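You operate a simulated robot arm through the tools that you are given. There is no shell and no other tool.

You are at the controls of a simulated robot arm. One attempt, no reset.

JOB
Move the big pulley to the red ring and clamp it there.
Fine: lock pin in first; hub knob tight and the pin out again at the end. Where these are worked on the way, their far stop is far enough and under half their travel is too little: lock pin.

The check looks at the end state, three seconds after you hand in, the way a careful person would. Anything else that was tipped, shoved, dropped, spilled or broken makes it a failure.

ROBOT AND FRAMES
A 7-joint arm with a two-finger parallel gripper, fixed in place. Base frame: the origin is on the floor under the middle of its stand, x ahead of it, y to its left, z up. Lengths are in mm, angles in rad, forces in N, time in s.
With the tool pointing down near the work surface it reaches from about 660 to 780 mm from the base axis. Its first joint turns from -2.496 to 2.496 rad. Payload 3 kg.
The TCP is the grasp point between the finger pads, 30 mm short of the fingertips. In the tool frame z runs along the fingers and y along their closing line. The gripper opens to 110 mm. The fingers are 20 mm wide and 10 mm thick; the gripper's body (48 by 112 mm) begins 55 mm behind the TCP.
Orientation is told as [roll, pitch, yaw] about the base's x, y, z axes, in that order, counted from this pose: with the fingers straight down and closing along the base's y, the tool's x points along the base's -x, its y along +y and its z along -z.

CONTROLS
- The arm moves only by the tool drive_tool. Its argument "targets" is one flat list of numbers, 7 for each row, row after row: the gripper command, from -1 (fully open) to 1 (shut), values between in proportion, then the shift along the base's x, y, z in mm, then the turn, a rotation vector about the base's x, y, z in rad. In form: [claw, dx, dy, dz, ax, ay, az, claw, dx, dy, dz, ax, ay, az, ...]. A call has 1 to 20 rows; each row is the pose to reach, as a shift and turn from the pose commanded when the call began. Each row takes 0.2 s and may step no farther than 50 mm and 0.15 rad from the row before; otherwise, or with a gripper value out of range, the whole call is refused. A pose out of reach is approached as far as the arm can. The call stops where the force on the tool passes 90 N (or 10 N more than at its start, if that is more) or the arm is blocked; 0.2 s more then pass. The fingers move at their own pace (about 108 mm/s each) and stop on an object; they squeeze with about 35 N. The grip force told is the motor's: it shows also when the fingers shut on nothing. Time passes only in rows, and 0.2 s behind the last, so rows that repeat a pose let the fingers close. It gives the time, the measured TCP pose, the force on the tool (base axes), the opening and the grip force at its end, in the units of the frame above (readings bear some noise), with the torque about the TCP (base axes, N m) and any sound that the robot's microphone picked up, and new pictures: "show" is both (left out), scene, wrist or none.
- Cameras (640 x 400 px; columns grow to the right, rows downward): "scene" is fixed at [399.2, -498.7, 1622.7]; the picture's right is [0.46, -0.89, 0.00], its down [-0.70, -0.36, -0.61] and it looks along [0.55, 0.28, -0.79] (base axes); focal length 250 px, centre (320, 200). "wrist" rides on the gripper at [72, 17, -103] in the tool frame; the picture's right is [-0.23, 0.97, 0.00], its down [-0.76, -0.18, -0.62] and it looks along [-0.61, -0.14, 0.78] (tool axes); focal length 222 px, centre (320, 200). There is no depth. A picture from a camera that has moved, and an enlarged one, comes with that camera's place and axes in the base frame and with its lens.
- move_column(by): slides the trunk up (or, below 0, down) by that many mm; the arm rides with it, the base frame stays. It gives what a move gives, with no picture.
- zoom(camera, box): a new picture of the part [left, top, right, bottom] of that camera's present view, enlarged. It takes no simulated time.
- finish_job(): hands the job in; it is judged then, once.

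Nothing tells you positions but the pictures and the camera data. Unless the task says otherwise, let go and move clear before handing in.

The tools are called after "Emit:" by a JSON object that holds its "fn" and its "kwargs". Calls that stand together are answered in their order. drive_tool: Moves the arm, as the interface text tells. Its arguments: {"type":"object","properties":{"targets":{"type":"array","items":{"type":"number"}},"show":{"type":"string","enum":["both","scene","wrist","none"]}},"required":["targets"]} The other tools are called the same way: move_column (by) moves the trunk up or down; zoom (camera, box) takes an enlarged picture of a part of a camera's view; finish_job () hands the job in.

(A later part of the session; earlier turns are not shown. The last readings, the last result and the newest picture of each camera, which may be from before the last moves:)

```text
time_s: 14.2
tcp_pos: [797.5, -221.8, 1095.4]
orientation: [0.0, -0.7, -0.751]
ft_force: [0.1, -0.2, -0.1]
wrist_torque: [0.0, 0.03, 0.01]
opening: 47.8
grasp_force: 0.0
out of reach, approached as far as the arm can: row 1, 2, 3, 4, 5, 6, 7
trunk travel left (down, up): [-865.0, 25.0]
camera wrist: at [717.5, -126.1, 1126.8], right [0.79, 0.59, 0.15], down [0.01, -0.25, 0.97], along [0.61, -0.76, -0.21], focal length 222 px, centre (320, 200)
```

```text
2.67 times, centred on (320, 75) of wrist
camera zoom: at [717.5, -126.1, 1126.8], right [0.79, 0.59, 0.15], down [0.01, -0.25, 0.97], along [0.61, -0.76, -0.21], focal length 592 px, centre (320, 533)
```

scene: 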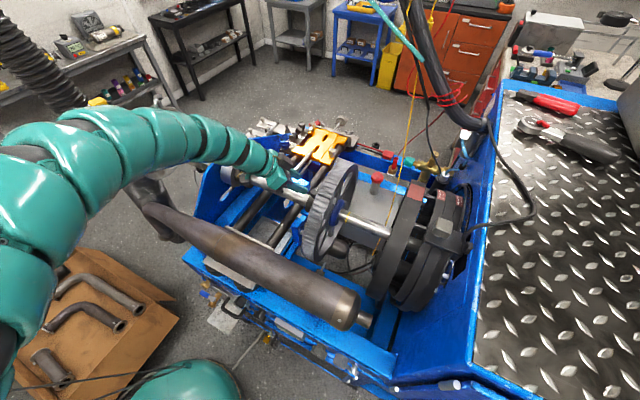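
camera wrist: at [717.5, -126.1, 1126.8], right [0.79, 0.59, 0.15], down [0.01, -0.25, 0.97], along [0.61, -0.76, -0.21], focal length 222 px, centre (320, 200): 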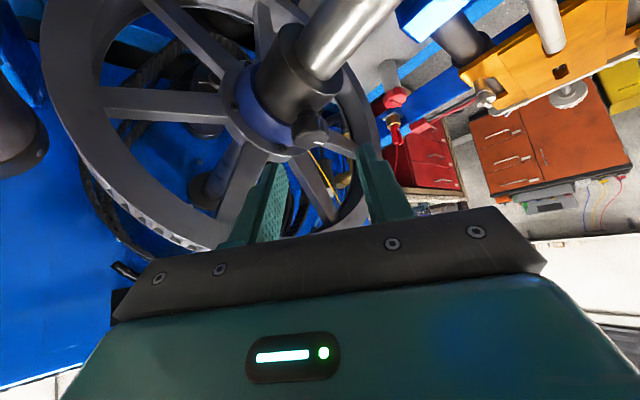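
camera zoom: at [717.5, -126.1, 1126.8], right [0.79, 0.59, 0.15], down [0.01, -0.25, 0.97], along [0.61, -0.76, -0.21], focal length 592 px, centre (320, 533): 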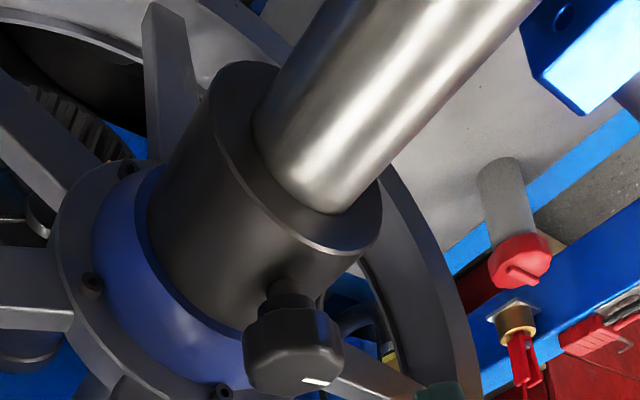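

The close view puts the hub knob at about (829, -266, 1025), roughly 33 mm across, on a neck above the collar. I'll swing further around toward -1.1 rad of azimuth for a good start of a loosening stroke and see if that pose is reachable.

Emit:
{"fn": "drive_tool", "kwargs": {"targets": [0.13, 3, 1, -3, 0, 0, -0.12, 0.13, 6, 1, -5, 0, 0, -0.24, 0.13, 8, 2, -7, 0, 0, -0.35, 0.13, 8, 2, -7, 0, 0, -0.35], "show": "wrist"}}

Emit:
{"fn": "zoom", "kwargs": {"camera": "wrist", "box": [200, 0, 440, 150]}}

Emit:
{"fn": "zoom", "kwargs": {"camera": "scene", "box": [260, 130, 370, 220]}}

```text
time_s: 15.2
tcp_pos: [803.3, -219.3, 1086.8]
orientation: [0.001, -0.699, -1.102]
ft_force: [-0.6, 0.0, -0.4]
wrist_torque: [0.0, 0.01, -0.01]
opening: 48.0
grasp_force: 0.0
trunk travel left (down, up): [-865.0, 25.0]
camera wrist: at [763.9, -103.7, 1118.8], right [0.95, 0.29, 0.15], down [-0.08, -0.24, 0.97], along [0.31, -0.93, -0.21], focal length 222 px, centre (320, 200)
```

wrist: 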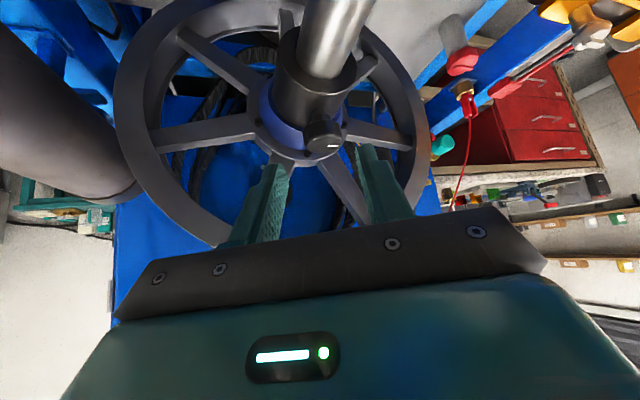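

```text
2.67 times, centred on (320, 75) of wrist
camera zoom: at [763.9, -103.7, 1118.8], right [0.95, 0.29, 0.15], down [-0.08, -0.24, 0.97], along [0.31, -0.93, -0.21], focal length 592 px, centre (320, 533)
```

zoom: 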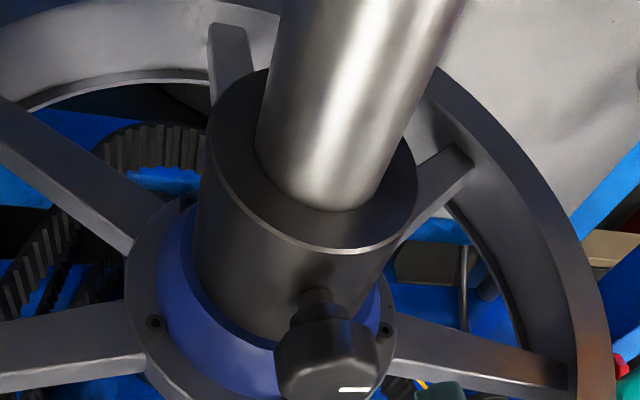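

```text
4.44 times, centred on (315, 175) of scene
camera zoom: at [399.2, -498.7, 1622.7], right [0.46, -0.89, 0.0], down [-0.7, -0.36, -0.61], along [0.55, 0.28, -0.79], focal length 1112 px, centre (342, 311)
```

zoom: 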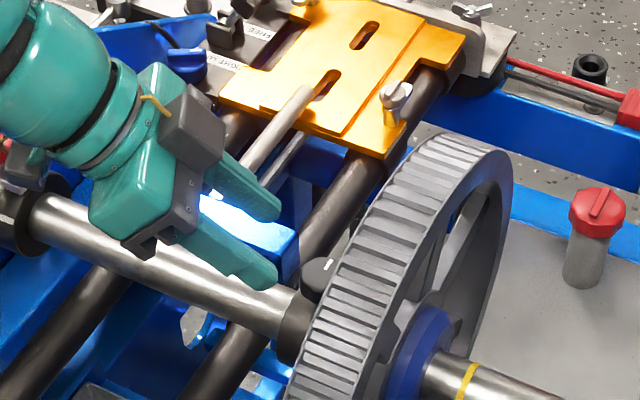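

The knob centre is confirmed at about (830, -266, 1027), 34 mm across. The pose is comfortably reachable. I'll advance along the tool axis with the fingers straddling the knob and close.

Emit:
{"fn": "drive_tool", "kwargs": {"targets": [0.02, 0, 0, 0, 0, 0, 0, 0.02, 7, -12, -15, 0, 0, 0, 0.02, 14, -24, -30, 0, 0, 0, 0.02, 21, -35, -44, 0, 0, 0, 0.02, 21, -35, -44, 0, 0, 0], "show": "wrist"}}

Emit:
{"fn": "zoom", "kwargs": {"camera": "wrist", "box": [220, 60, 420, 190]}}

Emit:
{"fn": "zoom", "kwargs": {"camera": "scene", "box": [270, 150, 350, 210]}}

```text
time_s: 16.4
tcp_pos: [825.2, -255.7, 1042.8]
orientation: [0.0, -0.7, -1.099]
ft_force: [0.7, 0.1, 0.5]
wrist_torque: [0.0, -0.01, 0.02]
opening: 54.0
grasp_force: 0.0
trunk travel left (down, up): [-865.0, 25.0]
camera wrist: at [784.0, -139.4, 1075.0], right [0.95, 0.29, 0.15], down [-0.08, -0.24, 0.97], along [0.31, -0.93, -0.21], focal length 222 px, centre (320, 200)
```

wrist: 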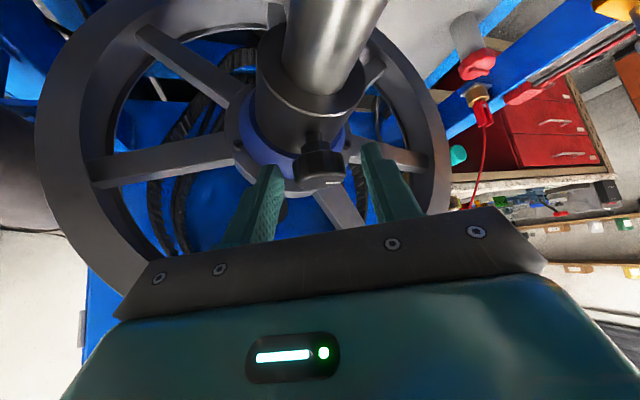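

```text
3.08 times, centred on (320, 125) of wrist
camera zoom: at [784.0, -139.4, 1075.0], right [0.95, 0.29, 0.15], down [-0.08, -0.24, 0.97], along [0.31, -0.93, -0.21], focal length 684 px, centre (320, 431)
```

zoom: 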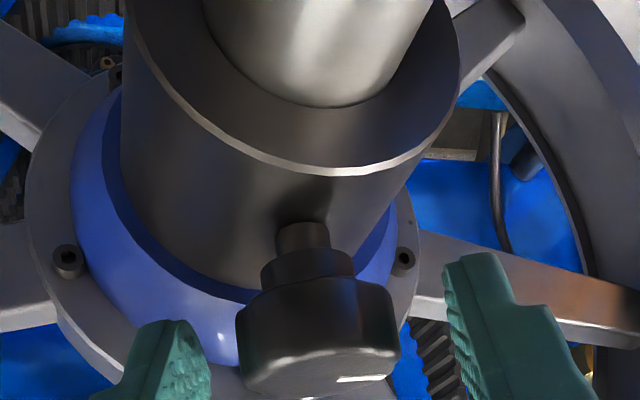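

```text
6.67 times, centred on (310, 180) of scene
camera zoom: at [399.2, -498.7, 1622.7], right [0.46, -0.89, 0.0], down [-0.7, -0.36, -0.61], along [0.55, 0.28, -0.79], focal length 1667 px, centre (387, 333)
```

zoom: 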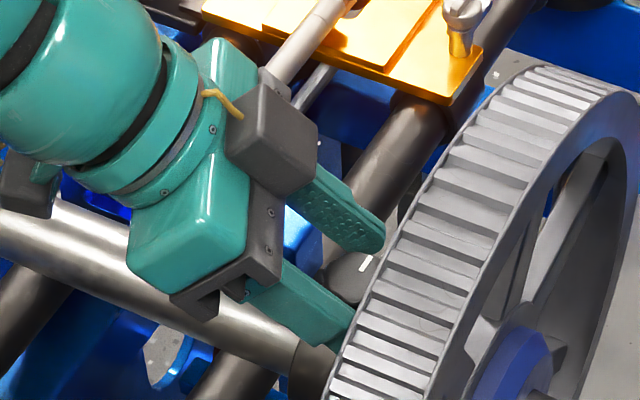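

The knob is centred between the fingers. I'll close the grip.

Emit:
{"fn": "drive_tool", "kwargs": {"targets": [1, 0, 0, 0, 0, 0, 0, 1, 0, 0, 0, 0, 0, 0], "show": "none"}}

Emit:
{"fn": "zoom", "kwargs": {"camera": "wrist", "box": [220, 60, 420, 190]}}

```text
time_s: 17.0
tcp_pos: [825.4, -255.4, 1043.3]
orientation: [-0.001, -0.699, -1.1]
ft_force: [-1.6, -0.5, -0.7]
wrist_torque: [-0.37, 0.02, 0.0]
opening: 32.4
grasp_force: 45.0
trunk travel left (down, up): [-865.0, 25.0]
```

```text
3.08 times, centred on (320, 125) of wrist
camera zoom: at [784.0, -139.6, 1074.9], right [0.95, 0.29, 0.15], down [-0.08, -0.24, 0.97], along [0.31, -0.93, -0.21], focal length 684 px, centre (320, 431)
```

zoom: 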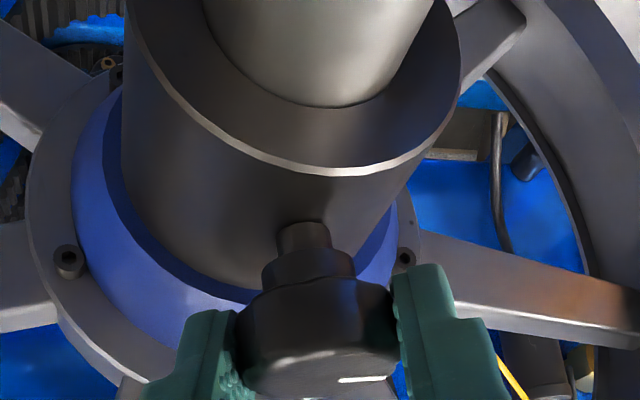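

The grip is on at 32.4 mm. I'll turn counter-clockwise seen from above, pivoting about the knob's axis, first a small amount to feel the resistance.

Emit:
{"fn": "drive_tool", "kwargs": {"targets": [1, -1.1, -0.6, 0, 0, 0, 0.1, 1, -2.1, -1.2, 0, 0, 0, 0.2, 1, -3.0, -2.0, 0, 0, 0, 0.3], "show": "none"}}

Emit:
{"fn": "zoom", "kwargs": {"camera": "wrist", "box": [220, 60, 420, 190]}}

Emit:
{"fn": "zoom", "kwargs": {"camera": "scene", "box": [270, 150, 350, 210]}}

```text
time_s: 17.8
tcp_pos: [822.4, -258.0, 1042.7]
orientation: [0.0, -0.701, -0.8]
ft_force: [-3.5, -1.8, 3.4]
wrist_torque: [0.94, 0.42, -0.05]
opening: 32.3
grasp_force: 44.6
trunk travel left (down, up): [-865.0, 25.0]
```

```text
3.08 times, centred on (320, 125) of wrist
camera zoom: at [748.7, -158.6, 1074.8], right [0.82, 0.55, 0.15], down [0.0, -0.25, 0.97], along [0.57, -0.79, -0.21], focal length 684 px, centre (320, 431)
```

zoom: 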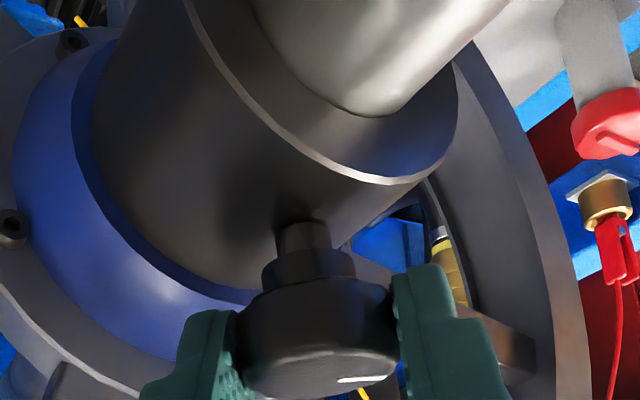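

```text
6.67 times, centred on (310, 180) of scene
camera zoom: at [399.2, -498.7, 1622.7], right [0.46, -0.89, 0.0], down [-0.7, -0.36, -0.61], along [0.55, 0.28, -0.79], focal length 1667 px, centre (387, 333)
```

zoom: 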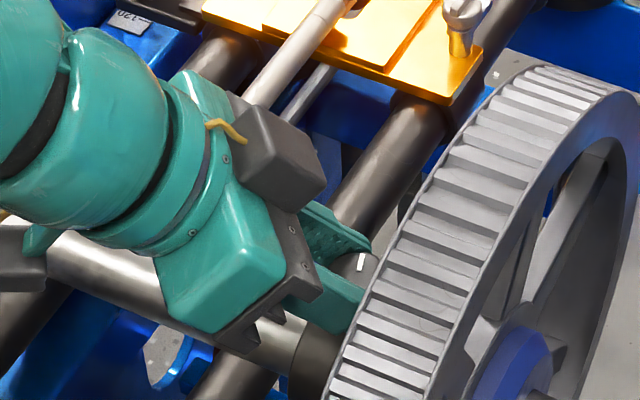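

The knob turns with the fingers: its mark stays fixed in the wrist view. I'll continue this stroke to about 0.55 rad, keeping the body clear of the rim.

Emit:
{"fn": "drive_tool", "kwargs": {"targets": [1, -1.0, -1.0, 0, 0, 0, 0.12, 1, -2.0, -2.3, 0, 0, 0, 0.25], "show": "none"}}

Emit:
{"fn": "zoom", "kwargs": {"camera": "scene", "box": [270, 140, 350, 210]}}

```text
time_s: 18.4
tcp_pos: [821.2, -259.1, 1042.3]
orientation: [0.001, -0.7, -0.547]
ft_force: [-1.5, -2.9, 8.7]
wrist_torque: [0.41, 0.15, -0.05]
opening: 32.3
grasp_force: 44.6
trunk travel left (down, up): [-865.0, 25.0]
```

```text
5.71 times, centred on (310, 175) of scene
camera zoom: at [399.2, -498.7, 1622.7], right [0.46, -0.89, 0.0], down [-0.7, -0.36, -0.61], along [0.55, 0.28, -0.79], focal length 1429 px, centre (377, 343)
```

zoom: 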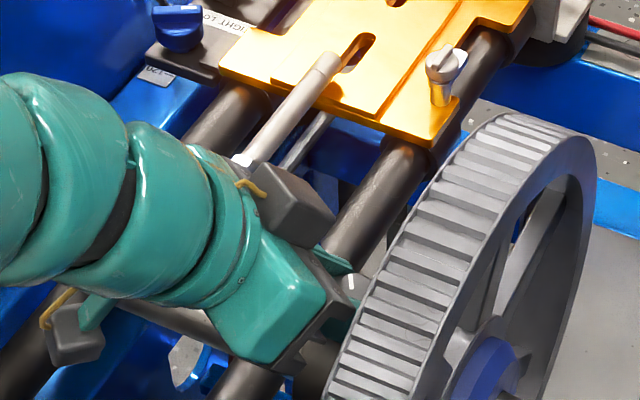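

The first stroke is done with the body still clear of the rim. I'll open slightly, swing back around the knob and regrip for another stroke.

Emit:
{"fn": "drive_tool", "kwargs": {"targets": [0.2, 0, 0, 0, 0, 0, 0, 0.2, 1.1, 1.4, 1, 0, 0, -0.14, 0.2, 2.35, 2.6, 2, 0, 0, -0.28, 0.2, 3.7, 3.6, 2, 0, 0, -0.42, 0.2, 5.2, 4.3, 2, 0, 0, -0.56, 0.2, 6.7, 4.9, 2, 0, 0, -0.7, 0.2, 6.7, 4.9, 2, 0, 0, -0.7], "show": "none"}}

Emit:
{"fn": "zoom", "kwargs": {"camera": "wrist", "box": [220, 60, 420, 190]}}

Emit:
{"fn": "zoom", "kwargs": {"camera": "scene", "box": [270, 150, 350, 210]}}

```text
time_s: 20.0
tcp_pos: [821.2, -250.6, 1043.5]
orientation: [0.003, -0.7, -1.255]
ft_force: [-0.4, 0.5, 0.3]
wrist_torque: [0.0, 0.0, 0.0]
opening: 44.1
grasp_force: 0.1
out of reach, approached as far as the arm can: row 6, 7
trunk travel left (down, up): [-865.0, 25.0]
```

```text
3.08 times, centred on (320, 125) of wrist
camera zoom: at [799.1, -130.1, 1076.8], right [0.98, 0.14, 0.15], down [-0.11, -0.23, 0.97], along [0.17, -0.96, -0.21], focal length 684 px, centre (320, 431)
```

zoom: 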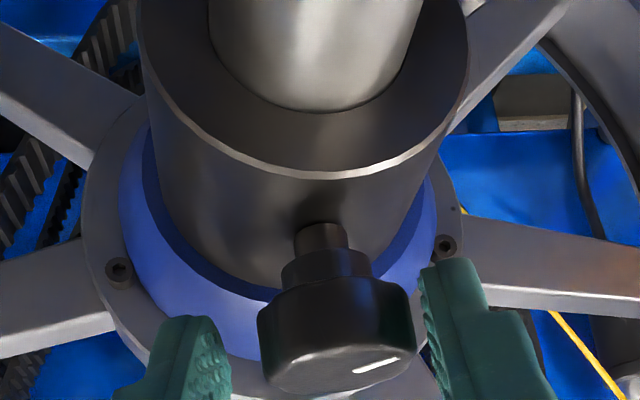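

```text
6.67 times, centred on (310, 180) of scene
camera zoom: at [399.2, -498.7, 1622.7], right [0.46, -0.89, 0.0], down [-0.7, -0.36, -0.61], along [0.55, 0.28, -0.79], focal length 1667 px, centre (387, 333)
```

zoom: 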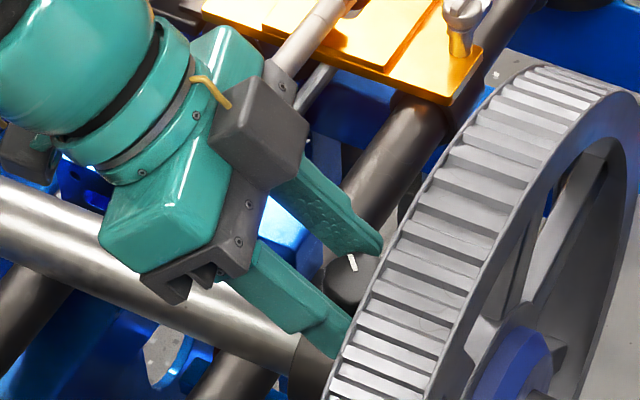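

The regrip pose was just past the reach limit, so I'll use a slightly smaller swing. I'll recentre on the knob, close and make the second loosening stroke.

Emit:
{"fn": "drive_tool", "kwargs": {"targets": [0.2, 4.4, -4.7, -0.5, 0, 0, 0.135, 0.2, 4.4, -4.7, -0.5, 0, 0, 0.135, 1, 4.4, -4.7, -0.5, 0, 0, 0.135, 1, 4.4, -4.7, -0.5, 0, 0, 0.135, 1, 3.1, -5.3, -0.5, 0, 0, 0.255, 1, 1.9, -6.2, -0.5, 0, 0, 0.375, 1, 0.8, -7.1, -0.5, 0, 0, 0.495, 1, -0.2, -8.2, -0.5, 0, 0, 0.615, 1, -0.9, -9.2, -0.5, 0, 0, 0.725], "show": "none"}}

Emit:
{"fn": "zoom", "kwargs": {"camera": "wrist", "box": [220, 60, 420, 190]}}

Emit:
{"fn": "zoom", "kwargs": {"camera": "scene", "box": [270, 150, 350, 210]}}

```text
time_s: 22.0
tcp_pos: [821.2, -260.3, 1044.8]
orientation: [0.004, -0.701, -0.525]
ft_force: [0.1, 3.0, 3.4]
wrist_torque: [0.54, -0.45, 0.06]
opening: 32.4
grasp_force: 45.0
trunk travel left (down, up): [-865.0, 25.0]
```

```text
3.08 times, centred on (320, 125) of wrist
camera zoom: at [723.0, -185.0, 1075.8], right [0.64, 0.76, 0.15], down [0.07, -0.25, 0.97], along [0.77, -0.61, -0.21], focal length 684 px, centre (320, 431)
```

zoom: 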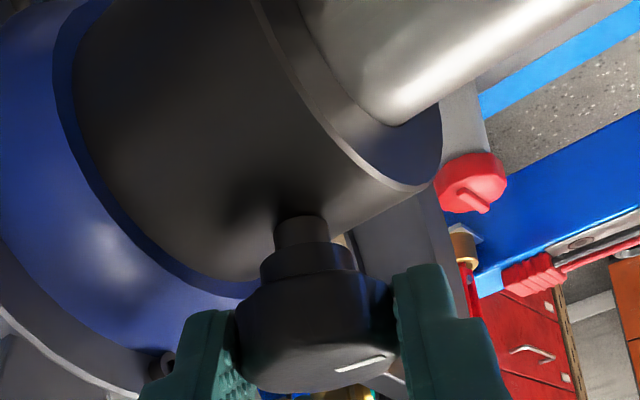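

```text
6.67 times, centred on (310, 180) of scene
camera zoom: at [399.2, -498.7, 1622.7], right [0.46, -0.89, 0.0], down [-0.7, -0.36, -0.61], along [0.55, 0.28, -0.79], focal length 1667 px, centre (387, 333)
```

zoom: 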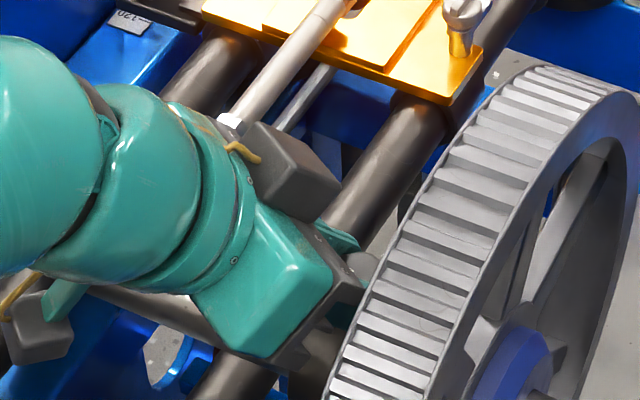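

The knob has turned about 1.1 rad in total. While still gripping it, I'll tug gently toward +y by a few millimetres to feel whether the pulley already slides.

Emit:
{"fn": "drive_tool", "kwargs": {"targets": [1, 0, 2, 0, 0, 0, 0, 1, 0, 4, 0, 0, 0, 0, 1, 0, 4, 0, 0, 0, 0], "show": "none"}}

Emit:
{"fn": "zoom", "kwargs": {"camera": "scene", "box": [330, 190, 400, 245]}}

```text
time_s: 22.8
tcp_pos: [821.8, -260.7, 1044.2]
orientation: [0.0, -0.702, -0.528]
ft_force: [0.2, -8.1, 4.2]
wrist_torque: [-0.28, -0.12, -0.11]
opening: 32.4
grasp_force: 44.8
trunk travel left (down, up): [-865.0, 25.0]
```

```text
7.27 times, centred on (365, 218) of scene
camera zoom: at [399.2, -498.7, 1622.7], right [0.46, -0.89, 0.0], down [-0.7, -0.36, -0.61], along [0.55, 0.28, -0.79], focal length 1819 px, centre (-7, 73)
```

zoom: 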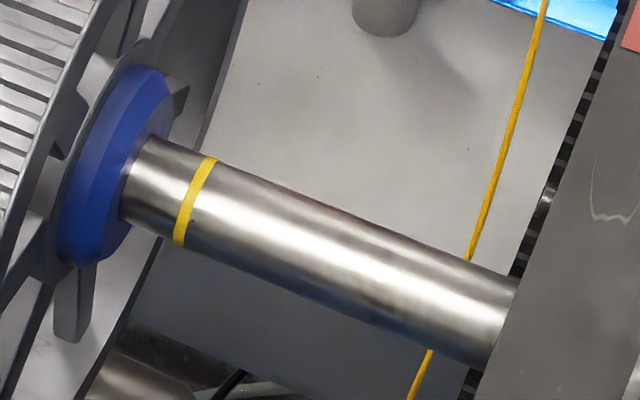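

It doesn't slide yet, so the knob needs more turning. I'll run another release, swing back, regrip and turn cycle.

Emit:
{"fn": "drive_tool", "kwargs": {"targets": [1, 0, -4, 0, 0, 0, 0, 0.2, 0, -4, 0, 0, 0, 0, 0.2, 1.0, -2.65, 1, 0, 0, -0.14, 0.2, 2.2, -1.45, 1, 0, 0, -0.28, 0.2, 3.55, -0.45, 1, 0, 0, -0.42, 0.2, 5.0, 0.4, 1, 0, 0, -0.56, 0.2, 5.4, 0.5, 0, 0, 0, -0.59, 1, 5.4, 0.5, 0, 0, 0, -0.59, 1, 5.4, 0.5, 0, 0, 0, -0.59, 1, 4.1, -0.1, 0, 0, 0, -0.47, 1, 2.9, -0.9, 0, 0, 0, -0.35, 1, 1.8, -1.9, 0, 0, 0, -0.23, 1, 0.8, -2.9, 0, 0, 0, -0.11, 1, 0, -4, 0, 0, 0, 0], "show": "none"}}

Emit:
{"fn": "zoom", "kwargs": {"camera": "wrist", "box": [220, 60, 420, 190]}}

Emit:
{"fn": "zoom", "kwargs": {"camera": "scene", "box": [270, 150, 350, 210]}}

```text
time_s: 25.8
tcp_pos: [822.1, -260.2, 1043.8]
orientation: [-0.001, -0.699, -0.523]
ft_force: [-2.2, 1.4, -0.1]
wrist_torque: [0.21, -0.13, 0.02]
opening: 32.2
grasp_force: 44.7
trunk travel left (down, up): [-865.0, 25.0]
```

```text
3.08 times, centred on (320, 125) of wrist
camera zoom: at [724.4, -185.1, 1075.5], right [0.64, 0.76, 0.15], down [0.07, -0.24, 0.97], along [0.77, -0.61, -0.21], focal length 684 px, centre (320, 431)
```

zoom: 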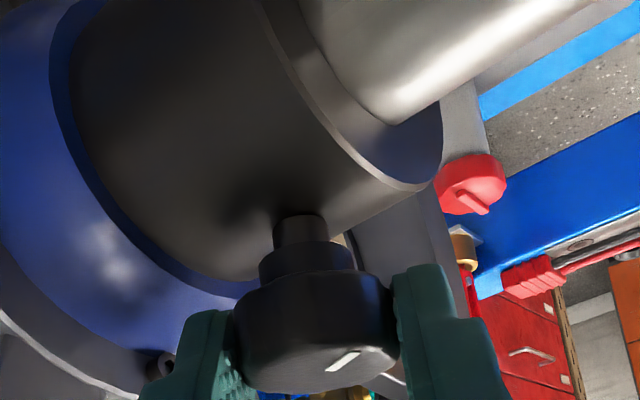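

```text
6.67 times, centred on (310, 180) of scene
camera zoom: at [399.2, -498.7, 1622.7], right [0.46, -0.89, 0.0], down [-0.7, -0.36, -0.61], along [0.55, 0.28, -0.79], focal length 1667 px, centre (387, 333)
```

zoom: 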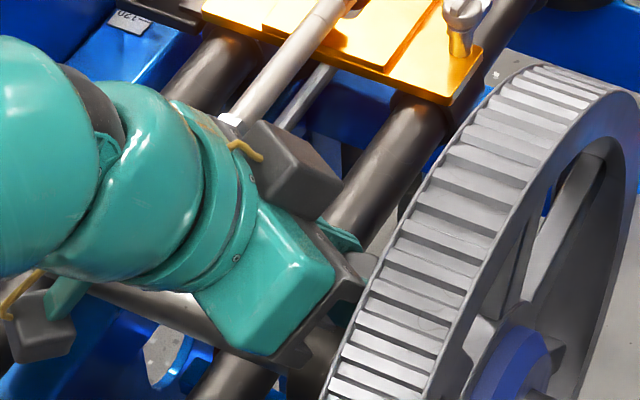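

Total turn is now about 1.7 rad. I'll tug again gently toward +y to see whether the hub is free.

Emit:
{"fn": "drive_tool", "kwargs": {"targets": [1, 0, 3, 0, 0, 0, 0, 1, 0, 6, 0, 0, 0, 0, 1, 0, 6, 0, 0, 0, 0], "show": "none"}}

Emit:
{"fn": "zoom", "kwargs": {"camera": "scene", "box": [330, 190, 400, 245]}}

```text
time_s: 26.6
tcp_pos: [822.6, -254.4, 1043.1]
orientation: [0.001, -0.698, -0.526]
ft_force: [3.8, -2.4, -1.7]
wrist_torque: [-0.51, -0.57, 0.03]
opening: 32.5
grasp_force: 44.4
trunk travel left (down, up): [-865.0, 25.0]
```

```text
7.27 times, centred on (365, 218) of scene
camera zoom: at [399.2, -498.7, 1622.7], right [0.46, -0.89, 0.0], down [-0.7, -0.36, -0.61], along [0.55, 0.28, -0.79], focal length 1819 px, centre (-7, 73)
```

zoom: 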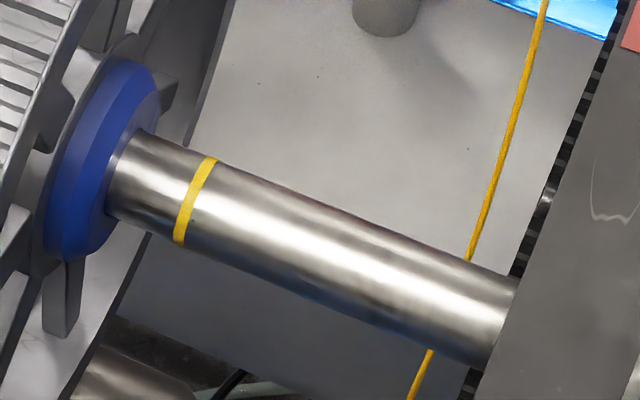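

The hub is free: the pulley moved with the grip and the gap to the yellow ring grew. I'll continue toward +y in small steps to see whether the red ring appears from under the hub.

Emit:
{"fn": "drive_tool", "kwargs": {"targets": [1, 0, 5, 0, 0, 0, 0, 1, 0, 10, 0, 0, 0, 0, 1, 0, 15, 0, 0, 0, 0, 1, 0, 20, 0, 0, 0, 0, 1, 0, 25, 0, 0, 0, 0, 1, 0, 30, 0, 0, 0, 0], "show": "scene"}}

Emit:
{"fn": "zoom", "kwargs": {"camera": "scene", "box": [320, 180, 400, 245]}}

```text
time_s: 28.0
tcp_pos: [822.9, -223.2, 1042.8]
orientation: [0.001, -0.701, -0.526]
ft_force: [10.4, -3.7, 5.3]
wrist_torque: [-0.26, -0.62, 0.01]
opening: 32.3
grasp_force: 45.3
trunk travel left (down, up): [-865.0, 25.0]
```

scene: 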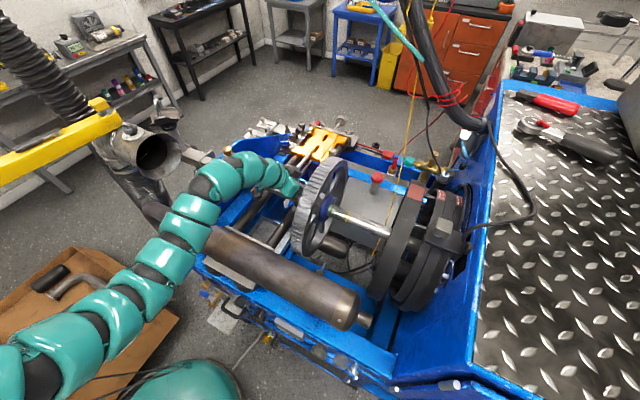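

```text
6.15 times, centred on (360, 212) of scene
camera zoom: at [399.2, -498.7, 1622.7], right [0.46, -0.89, 0.0], down [-0.7, -0.36, -0.61], along [0.55, 0.28, -0.79], focal length 1539 px, centre (74, 123)
```

zoom: 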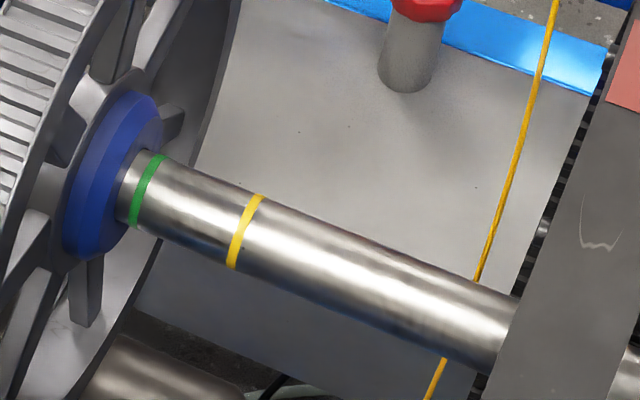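

A green ring came out from under the hub at y≈-326, with yellow at y≈-381, so red may be one more spacing along. There is a blue bracket and a rod ahead of the rim, so before moving further I'll check that clearance.

Emit:
{"fn": "zoom", "kwargs": {"camera": "wrist", "box": [0, 0, 640, 400]}}

Emit:
{"fn": "zoom", "kwargs": {"camera": "scene", "box": [220, 140, 360, 270]}}

```text
1.00 times, centred on (320, 200) of wrist (not enlarged: the box is as wide or as high as the picture)
camera zoom: at [724.3, -148.4, 1075.3], right [0.64, 0.76, 0.15], down [0.07, -0.24, 0.97], along [0.77, -0.61, -0.21], focal length 222 px, centre (320, 200)
```

zoom: 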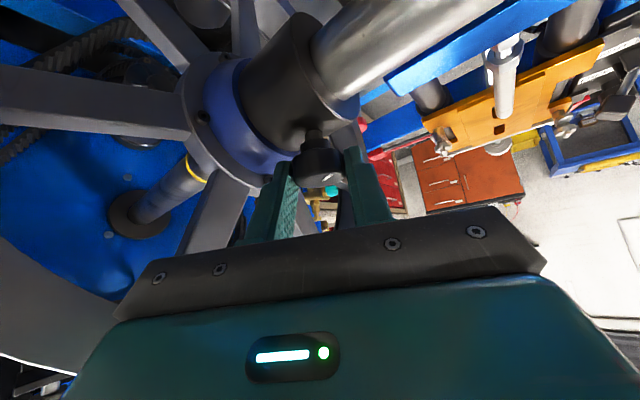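

```text
3.08 times, centred on (290, 205) of scene
camera zoom: at [399.2, -498.7, 1622.7], right [0.46, -0.89, 0.0], down [-0.7, -0.36, -0.61], along [0.55, 0.28, -0.79], focal length 770 px, centre (412, 185)
```

zoom: 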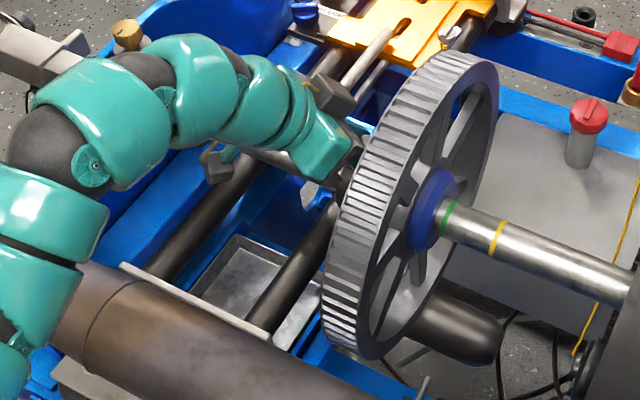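

The bracket end and the near rod start at about y=-198, while the rim face is now at about y=-271, leaving roughly 70 mm. I'll slide on another 25 mm and look.

Emit:
{"fn": "drive_tool", "kwargs": {"targets": [1, 0, 5, 0, 0, 0, 0, 1, 0, 10, 0, 0, 0, 0, 1, 0, 15, 0, 0, 0, 0, 1, 0, 20, 0, 0, 0, 0, 1, 0, 25, 0, 0, 0, 0], "show": "none"}}

Emit:
{"fn": "zoom", "kwargs": {"camera": "scene", "box": [310, 170, 400, 245]}}

```text
time_s: 29.2
tcp_pos: [822.3, -198.0, 1043.2]
orientation: [0.001, -0.7, -0.522]
ft_force: [7.7, -2.3, 8.2]
wrist_torque: [-0.63, -0.94, -0.01]
opening: 32.7
grasp_force: 44.4
trunk travel left (down, up): [-865.0, 25.0]
```

```text
5.33 times, centred on (355, 208) of scene
camera zoom: at [399.2, -498.7, 1622.7], right [0.46, -0.89, 0.0], down [-0.7, -0.36, -0.61], along [0.55, 0.28, -0.79], focal length 1334 px, centre (133, 160)
```

zoom: 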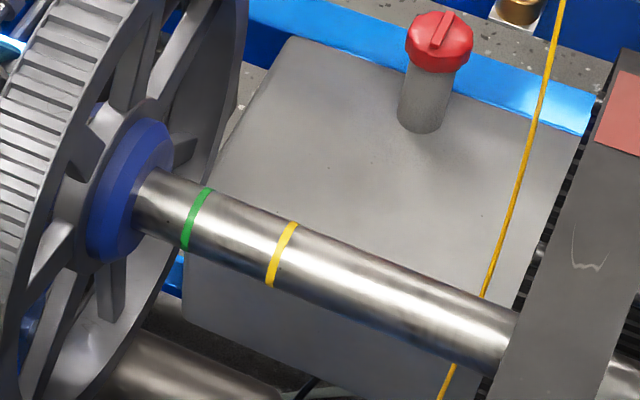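

No red yet. I'll go on 20 mm more, still short of the bracket.

Emit:
{"fn": "drive_tool", "kwargs": {"targets": [1, 0, 5, 0, 0, 0, 0, 1, 0, 10, 0, 0, 0, 0, 1, 0, 15, 0, 0, 0, 0, 1, 0, 20, 0, 0, 0, 0], "show": "none"}}

Emit:
{"fn": "zoom", "kwargs": {"camera": "scene", "box": [300, 165, 400, 245]}}

Emit:
{"fn": "zoom", "kwargs": {"camera": "scene", "box": [230, 130, 360, 270]}}

Emit:
{"fn": "zoom", "kwargs": {"camera": "wrist", "box": [0, 0, 640, 400]}}

```text
time_s: 30.2
tcp_pos: [822.6, -180.2, 1043.6]
orientation: [0.001, -0.701, -0.524]
ft_force: [13.2, -3.4, 11.0]
wrist_torque: [0.02, -0.36, 0.02]
opening: 32.4
grasp_force: 45.6
trunk travel left (down, up): [-865.0, 25.0]
```

```text
5.00 times, centred on (350, 205) of scene
camera zoom: at [399.2, -498.7, 1622.7], right [0.46, -0.89, 0.0], down [-0.7, -0.36, -0.61], along [0.55, 0.28, -0.79], focal length 1251 px, centre (170, 175)
```

zoom: 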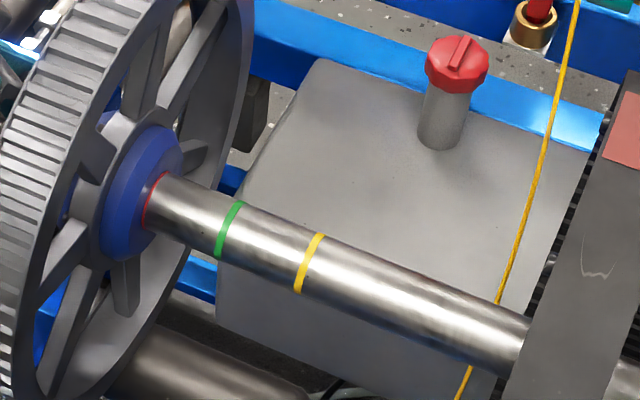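

```text
2.86 times, centred on (295, 200) of scene
camera zoom: at [399.2, -498.7, 1622.7], right [0.46, -0.89, 0.0], down [-0.7, -0.36, -0.61], along [0.55, 0.28, -0.79], focal length 715 px, centre (391, 200)
```

zoom: 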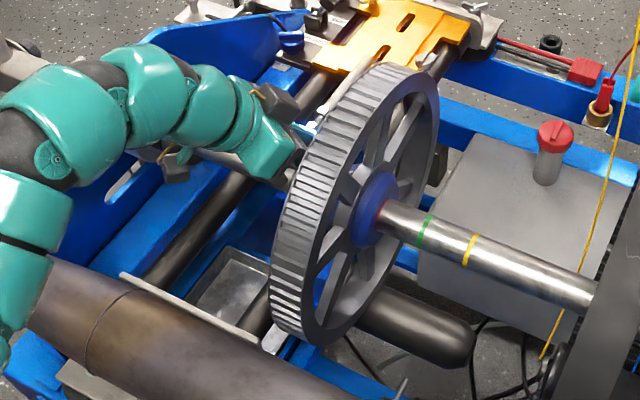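

```text
1.00 times, centred on (320, 200) of wrist (not enlarged: the box is as wide or as high as the picture)
camera zoom: at [724.3, -104.5, 1075.3], right [0.64, 0.76, 0.15], down [0.07, -0.24, 0.97], along [0.77, -0.61, -0.21], focal length 222 px, centre (320, 200)
```

zoom: 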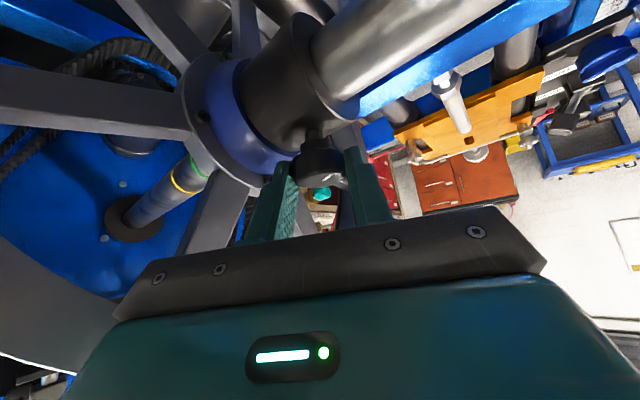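

The red ring is just emerging at the hub's right face; the rings sit at about y = -381, -326 and -271, 55 mm apart. Before choosing the exact stop I want to measure the pulley's own mid-plane and look for any index on the hub.

Emit:
{"fn": "zoom", "kwargs": {"camera": "scene", "box": [285, 145, 345, 185]}}

Emit:
{"fn": "zoom", "kwargs": {"camera": "scene", "box": [310, 180, 350, 220]}}

Emit:
{"fn": "zoom", "kwargs": {"camera": "wrist", "box": [160, 20, 340, 200]}}

```text
10.00 times, centred on (315, 165) of scene
camera zoom: at [399.2, -498.7, 1622.7], right [0.46, -0.89, 0.0], down [-0.7, -0.36, -0.61], along [0.55, 0.28, -0.79], focal length 2501 px, centre (370, 550)
```

zoom: 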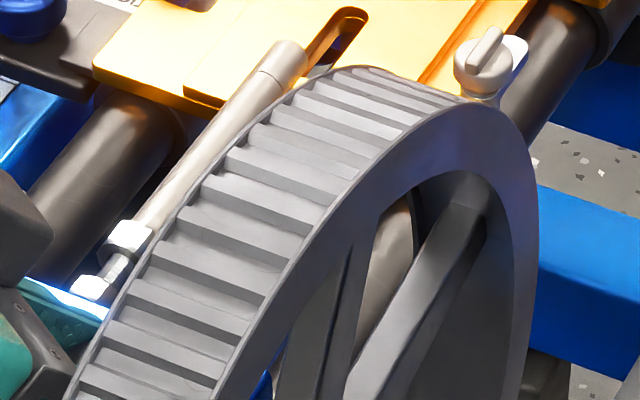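

```text
10.00 times, centred on (330, 200) of scene
camera zoom: at [399.2, -498.7, 1622.7], right [0.46, -0.89, 0.0], down [-0.7, -0.36, -0.61], along [0.55, 0.28, -0.79], focal length 2501 px, centre (220, 200)
```

zoom: 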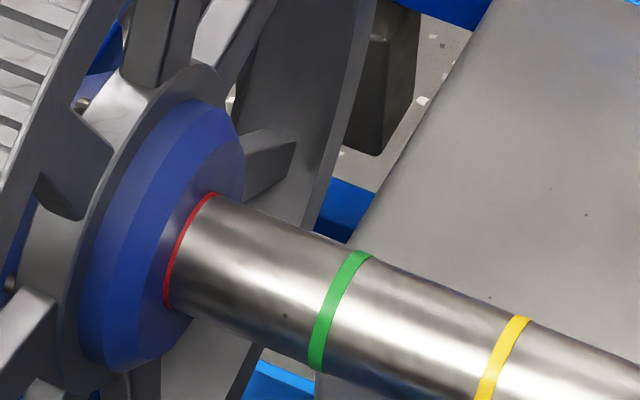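

```text
2.22 times, centred on (250, 110) of wrist
camera zoom: at [724.3, -104.5, 1075.3], right [0.64, 0.76, 0.15], down [0.07, -0.24, 0.97], along [0.77, -0.61, -0.21], focal length 494 px, centre (476, 400)
```

zoom: 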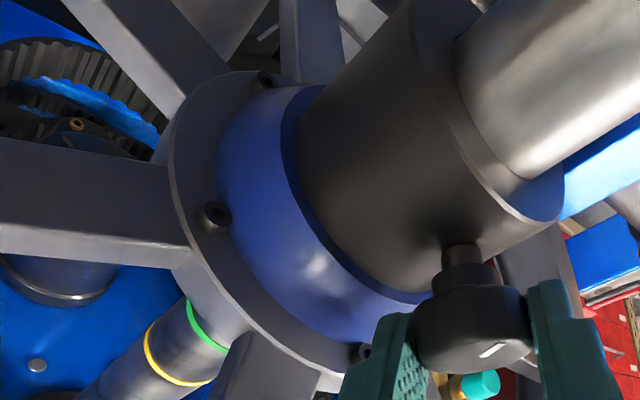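

I measure the hub's right face at y≈-271.5 (right at the red ring) and the rim mid-plane at about y≈-243. To understand what "at the ring" means here, I'll check how the travel continues, a few millimetres further, watching force.

Emit:
{"fn": "drive_tool", "kwargs": {"targets": [1, 0, 3, 0, 0, 0, 0, 1, 0, 6, 0, 0, 0, 0, 1, 0, 9, 0, 0, 0, 0, 1, 0, 9, 0, 0, 0, 0], "show": "none"}}

Emit:
{"fn": "zoom", "kwargs": {"camera": "scene", "box": [310, 180, 350, 220]}}

```text
time_s: 31.2
tcp_pos: [823.1, -170.6, 1042.7]
orientation: [0.0, -0.701, -0.525]
ft_force: [14.2, -5.7, 10.3]
wrist_torque: [-0.25, -0.59, 0.01]
opening: 32.4
grasp_force: 44.9
trunk travel left (down, up): [-865.0, 25.0]
```

```text
10.00 times, centred on (330, 200) of scene
camera zoom: at [399.2, -498.7, 1622.7], right [0.46, -0.89, 0.0], down [-0.7, -0.36, -0.61], along [0.55, 0.28, -0.79], focal length 2501 px, centre (220, 200)
```

zoom: 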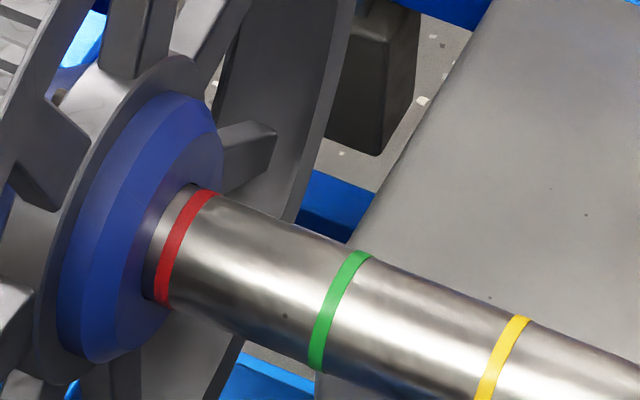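

The whole red ring is now visible with a small gap, so travel continues beyond it. To learn where the pulley's travel ends on the other side (and so how the rings relate to it), I'll slide it back toward -y in steps, watching forces.

Emit:
{"fn": "drive_tool", "kwargs": {"targets": [1, 2, -6, 1, 0, 0, 0, 1, 3, -16, 2, 0, 0, 0, 1, 3, -26, 2, 0, 0, 0, 1, 3, -36, 2, 0, 0, 0, 1, 3, -46, 2, 0, 0, 0, 1, 3, -56, 2, 0, 0, 0, 1, 3, -66, 2, 0, 0, 0, 1, 3, -76, 2, 0, 0, 0, 1, 3, -86, 2, 0, 0, 0], "show": "none"}}

Emit:
{"fn": "zoom", "kwargs": {"camera": "scene", "box": [310, 170, 390, 230]}}

```text
time_s: 33.2
tcp_pos: [822.5, -258.6, 1043.1]
orientation: [-0.001, -0.696, -0.525]
ft_force: [-19.7, 1.9, -21.5]
wrist_torque: [0.1, 0.78, -0.03]
opening: 32.5
grasp_force: 44.3
trunk travel left (down, up): [-865.0, 25.0]
```

```text
6.67 times, centred on (350, 200) of scene
camera zoom: at [399.2, -498.7, 1622.7], right [0.46, -0.89, 0.0], down [-0.7, -0.36, -0.61], along [0.55, 0.28, -0.79], focal length 1667 px, centre (120, 200)
```

zoom: 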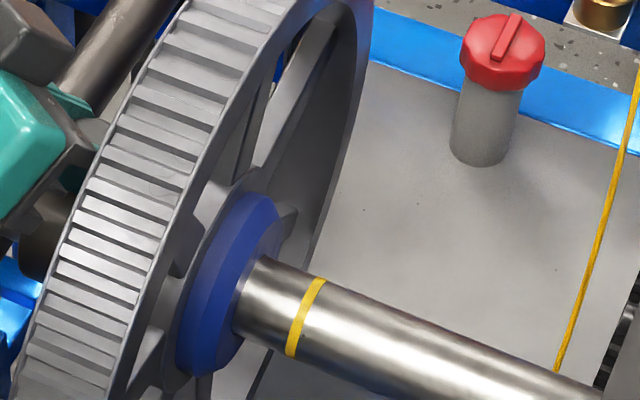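

I'm back near the starting spot, with a bit of side load. I'll relieve it and continue gently toward -y.

Emit:
{"fn": "drive_tool", "kwargs": {"targets": [1, -1, -3, -1, 0, 0, 0, 1, -1.7, -8, -1.3, 0, 0, 0, 1, -1.7, -13, -1.3, 0, 0, 0, 1, -1.7, -18, -1.3, 0, 0, 0, 1, -1.7, -23, -1.3, 0, 0, 0, 1, -1.7, -28, -1.3, 0, 0, 0], "show": "none"}}

Emit:
{"fn": "zoom", "kwargs": {"camera": "scene", "box": [310, 150, 430, 250]}}

```text
time_s: 34.6
tcp_pos: [821.9, -286.4, 1044.1]
orientation: [-0.001, -0.7, -0.525]
ft_force: [-19.4, 4.5, -23.3]
wrist_torque: [0.32, 0.89, -0.1]
opening: 32.3
grasp_force: 44.1
trunk travel left (down, up): [-865.0, 25.0]
```

```text
4.00 times, centred on (370, 200) of scene
camera zoom: at [399.2, -498.7, 1622.7], right [0.46, -0.89, 0.0], down [-0.7, -0.36, -0.61], along [0.55, 0.28, -0.79], focal length 1000 px, centre (120, 200)
```

zoom: 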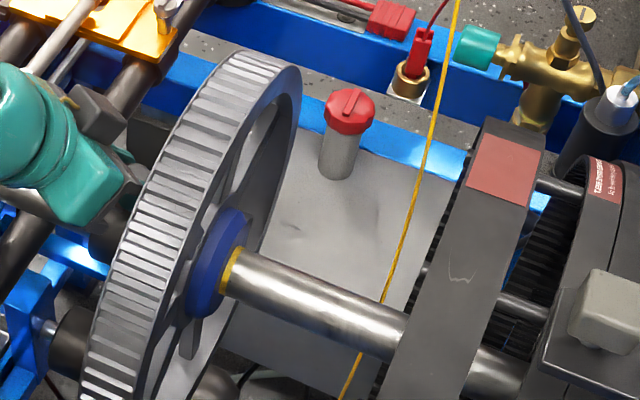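

The hub face is now at the yellow ring and still slides freely. I'll go on a little to see whether travel ends soon, relieving the side load as I go.

Emit:
{"fn": "drive_tool", "kwargs": {"targets": [1, -1, -3, -1, 0, 0, 0, 1, -2, -8, -2, 0, 0, 0, 1, -2, -13, -2, 0, 0, 0, 1, -2, -18, -2, 0, 0, 0, 1, -2, -23, -2, 0, 0, 0, 1, -2, -28, -2, 0, 0, 0], "show": "none"}}

Emit:
{"fn": "zoom", "kwargs": {"camera": "scene", "box": [270, 140, 430, 260]}}

```text
time_s: 36.0
tcp_pos: [823.1, -312.1, 1042.8]
orientation: [0.0, -0.705, -0.524]
ft_force: [6.0, 2.7, 1.9]
wrist_torque: [0.34, 0.02, 0.07]
opening: 32.3
grasp_force: 45.0
trunk travel left (down, up): [-865.0, 25.0]
```

```text
3.33 times, centred on (350, 200) of scene
camera zoom: at [399.2, -498.7, 1622.7], right [0.46, -0.89, 0.0], down [-0.7, -0.36, -0.61], along [0.55, 0.28, -0.79], focal length 834 px, centre (220, 200)
```

zoom: 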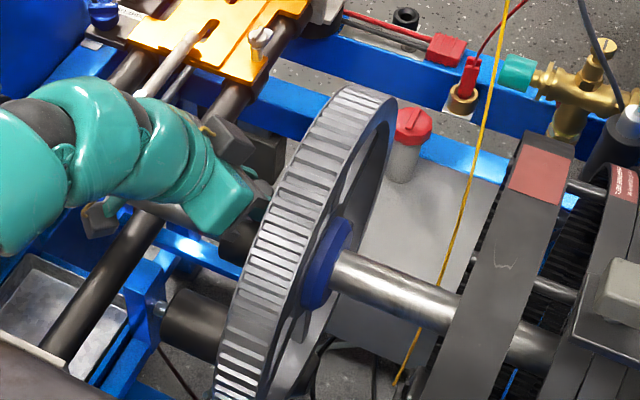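

The pulley still moves freely at 52 mm to the right of its start. I'll go another 22 mm to look for an end stop; the belts and rope remain well clear.

Emit:
{"fn": "drive_tool", "kwargs": {"targets": [1, 0, -4, 0, 0, 0, 0, 1, 0, -8, 0, 0, 0, 0, 1, 0, -12, 0, 0, 0, 0, 1, 0, -16, 0, 0, 0, 0, 1, 0, -20, 0, 0, 0, 0, 1, 0, -22, 0, 0, 0, 0], "show": "wrist"}}

Emit:
{"fn": "zoom", "kwargs": {"camera": "scene", "box": [270, 140, 430, 260]}}

```text
time_s: 37.4
tcp_pos: [822.4, -324.8, 1042.7]
orientation: [0.004, -0.702, -0.521]
ft_force: [7.3, 32.5, 12.1]
wrist_torque: [0.62, -0.69, 0.29]
opening: 31.9
grasp_force: 45.0
trunk travel left (down, up): [-865.0, 25.0]
camera wrist: at [724.0, -251.4, 1075.5], right [0.63, 0.76, 0.15], down [0.07, -0.25, 0.97], along [0.77, -0.6, -0.21], focal length 222 px, centre (320, 200)
```

wrist: 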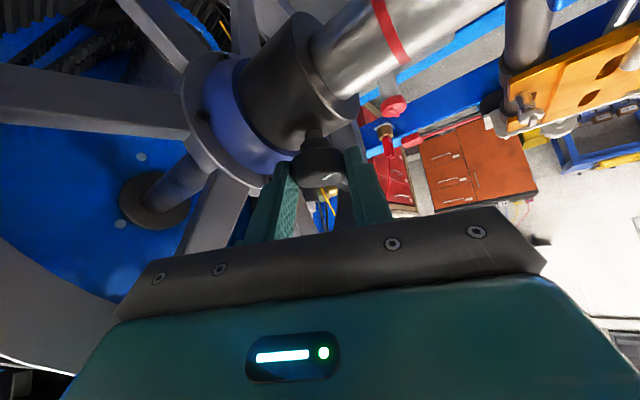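

```text
3.33 times, centred on (350, 200) of scene
camera zoom: at [399.2, -498.7, 1622.7], right [0.46, -0.89, 0.0], down [-0.7, -0.36, -0.61], along [0.55, 0.28, -0.79], focal length 834 px, centre (220, 200)
```

zoom: 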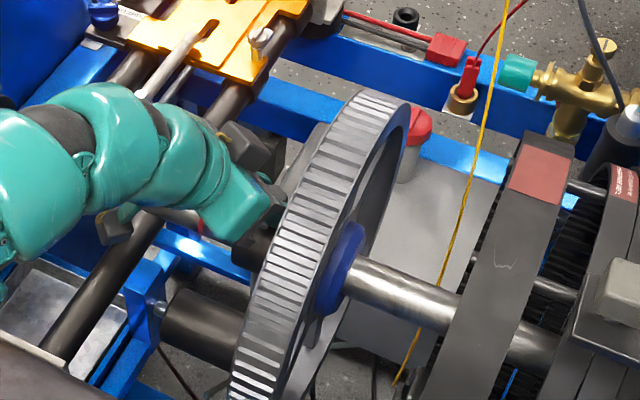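

Force rose to about 32 N, so the pulley met an end stop about 64 mm right of its start. I'll measure this position accurately from both cameras before going back.

Emit:
{"fn": "zoom", "kwargs": {"camera": "scene", "box": [335, 200, 395, 240]}}

Emit:
{"fn": "zoom", "kwargs": {"camera": "wrist", "box": [280, 0, 420, 90]}}

Emit:
{"fn": "zoom", "kwargs": {"camera": "scene", "box": [310, 150, 390, 210]}}

```text
10.00 times, centred on (365, 220) of scene
camera zoom: at [399.2, -498.7, 1622.7], right [0.46, -0.89, 0.0], down [-0.7, -0.36, -0.61], along [0.55, 0.28, -0.79], focal length 2501 px, centre (-130, 0)
```

zoom: 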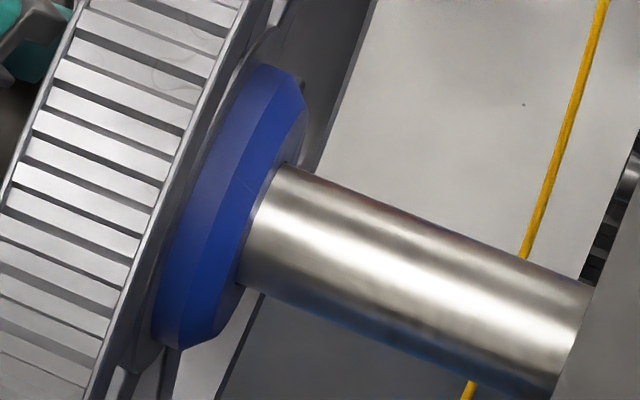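

```text
4.44 times, centred on (350, 45) of wrist
camera zoom: at [724.0, -251.4, 1075.5], right [0.63, 0.76, 0.15], down [0.07, -0.25, 0.97], along [0.77, -0.6, -0.21], focal length 987 px, centre (187, 889)
```

zoom: 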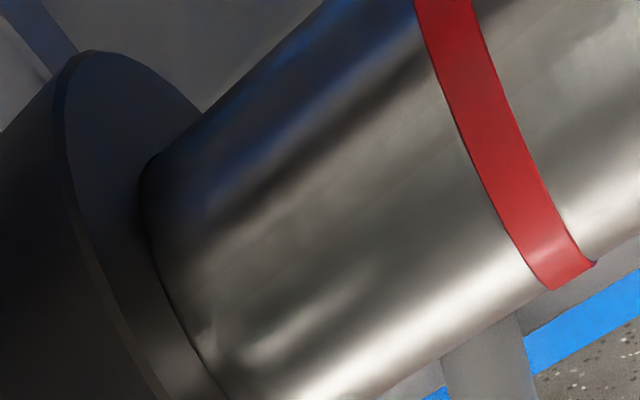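

```text
6.67 times, centred on (350, 180) of scene
camera zoom: at [399.2, -498.7, 1622.7], right [0.46, -0.89, 0.0], down [-0.7, -0.36, -0.61], along [0.55, 0.28, -0.79], focal length 1667 px, centre (120, 333)
```

zoom: 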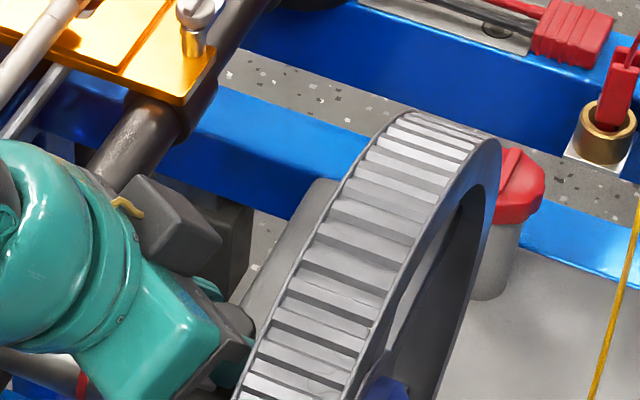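

The stop is at the hub face y≈-417. Now I'll slide back toward +y to the earlier far position and check how much room there really is to the bracket and rod on that side.

Emit:
{"fn": "drive_tool", "kwargs": {"targets": [1, 0, 6, 0, 0, 0, 0, 1, 0, 16, 0, 0, 0, 0, 1, 0, 26, 0, 0, 0, 0, 1, 0, 36, 0, 0, 0, 0, 1, 0, 46, 0, 0, 0, 0, 1, 0, 56, 0, 0, 0, 0, 1, 0, 66, 0, 0, 0, 0, 1, 0, 76, 0, 0, 0, 0, 1, 0, 86, 0, 0, 0, 0, 1, 0, 96, 0, 0, 0, 0, 1, 0, 106, 0, 0, 0, 0, 1, 0, 116, 0, 0, 0, 0, 1, 0, 126, 0, 0, 0, 0, 1, 0, 136, 0, 0, 0, 0, 1, 0, 146, 0, 0, 0, 0, 1, 0, 156, 0, 0, 0, 0, 1, 0, 164, 0, 0, 0, 0], "show": "both"}}

Emit:
{"fn": "zoom", "kwargs": {"camera": "scene", "box": [240, 140, 350, 270]}}

```text
time_s: 41.0
tcp_pos: [821.9, -172.1, 1041.9]
orientation: [0.0, -0.701, -0.527]
ft_force: [26.2, -4.9, 27.7]
wrist_torque: [-0.38, -1.02, 0.08]
opening: 32.3
grasp_force: 44.7
trunk travel left (down, up): [-865.0, 25.0]
camera wrist: at [723.9, -96.1, 1074.8], right [0.64, 0.76, 0.15], down [0.07, -0.24, 0.97], along [0.77, -0.61, -0.21], focal length 222 px, centre (320, 200)
```

scene: 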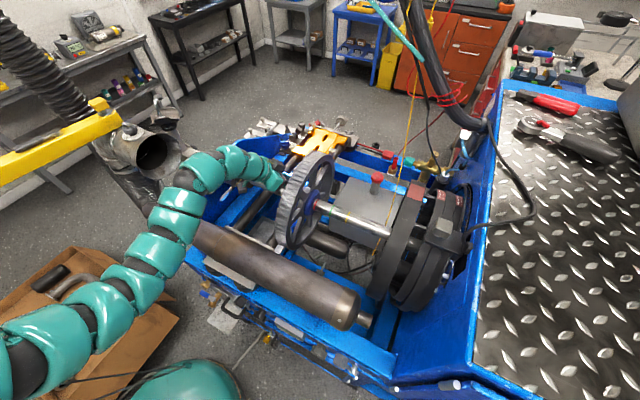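
wrist: 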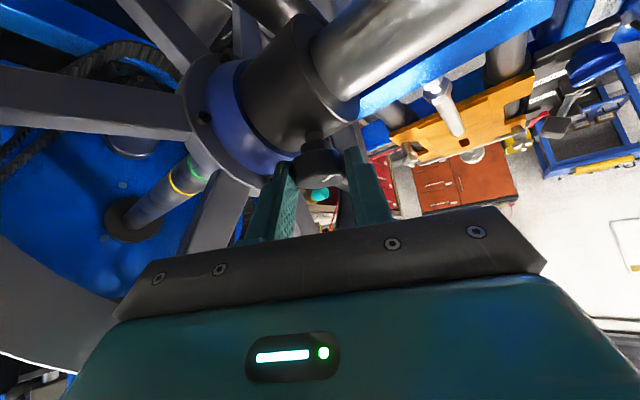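

```text
3.08 times, centred on (295, 205) of scene
camera zoom: at [399.2, -498.7, 1622.7], right [0.46, -0.89, 0.0], down [-0.7, -0.36, -0.61], along [0.55, 0.28, -0.79], focal length 770 px, centre (397, 185)
```

zoom: 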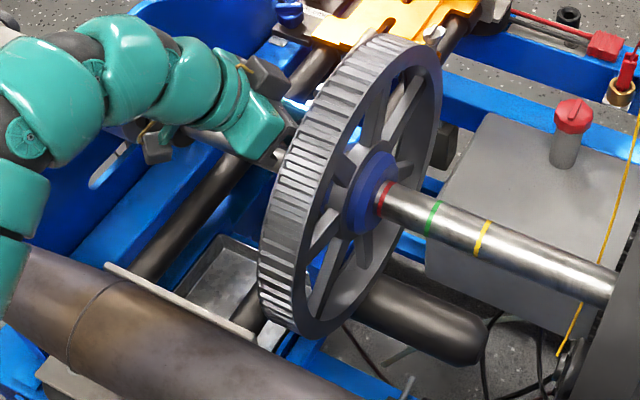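

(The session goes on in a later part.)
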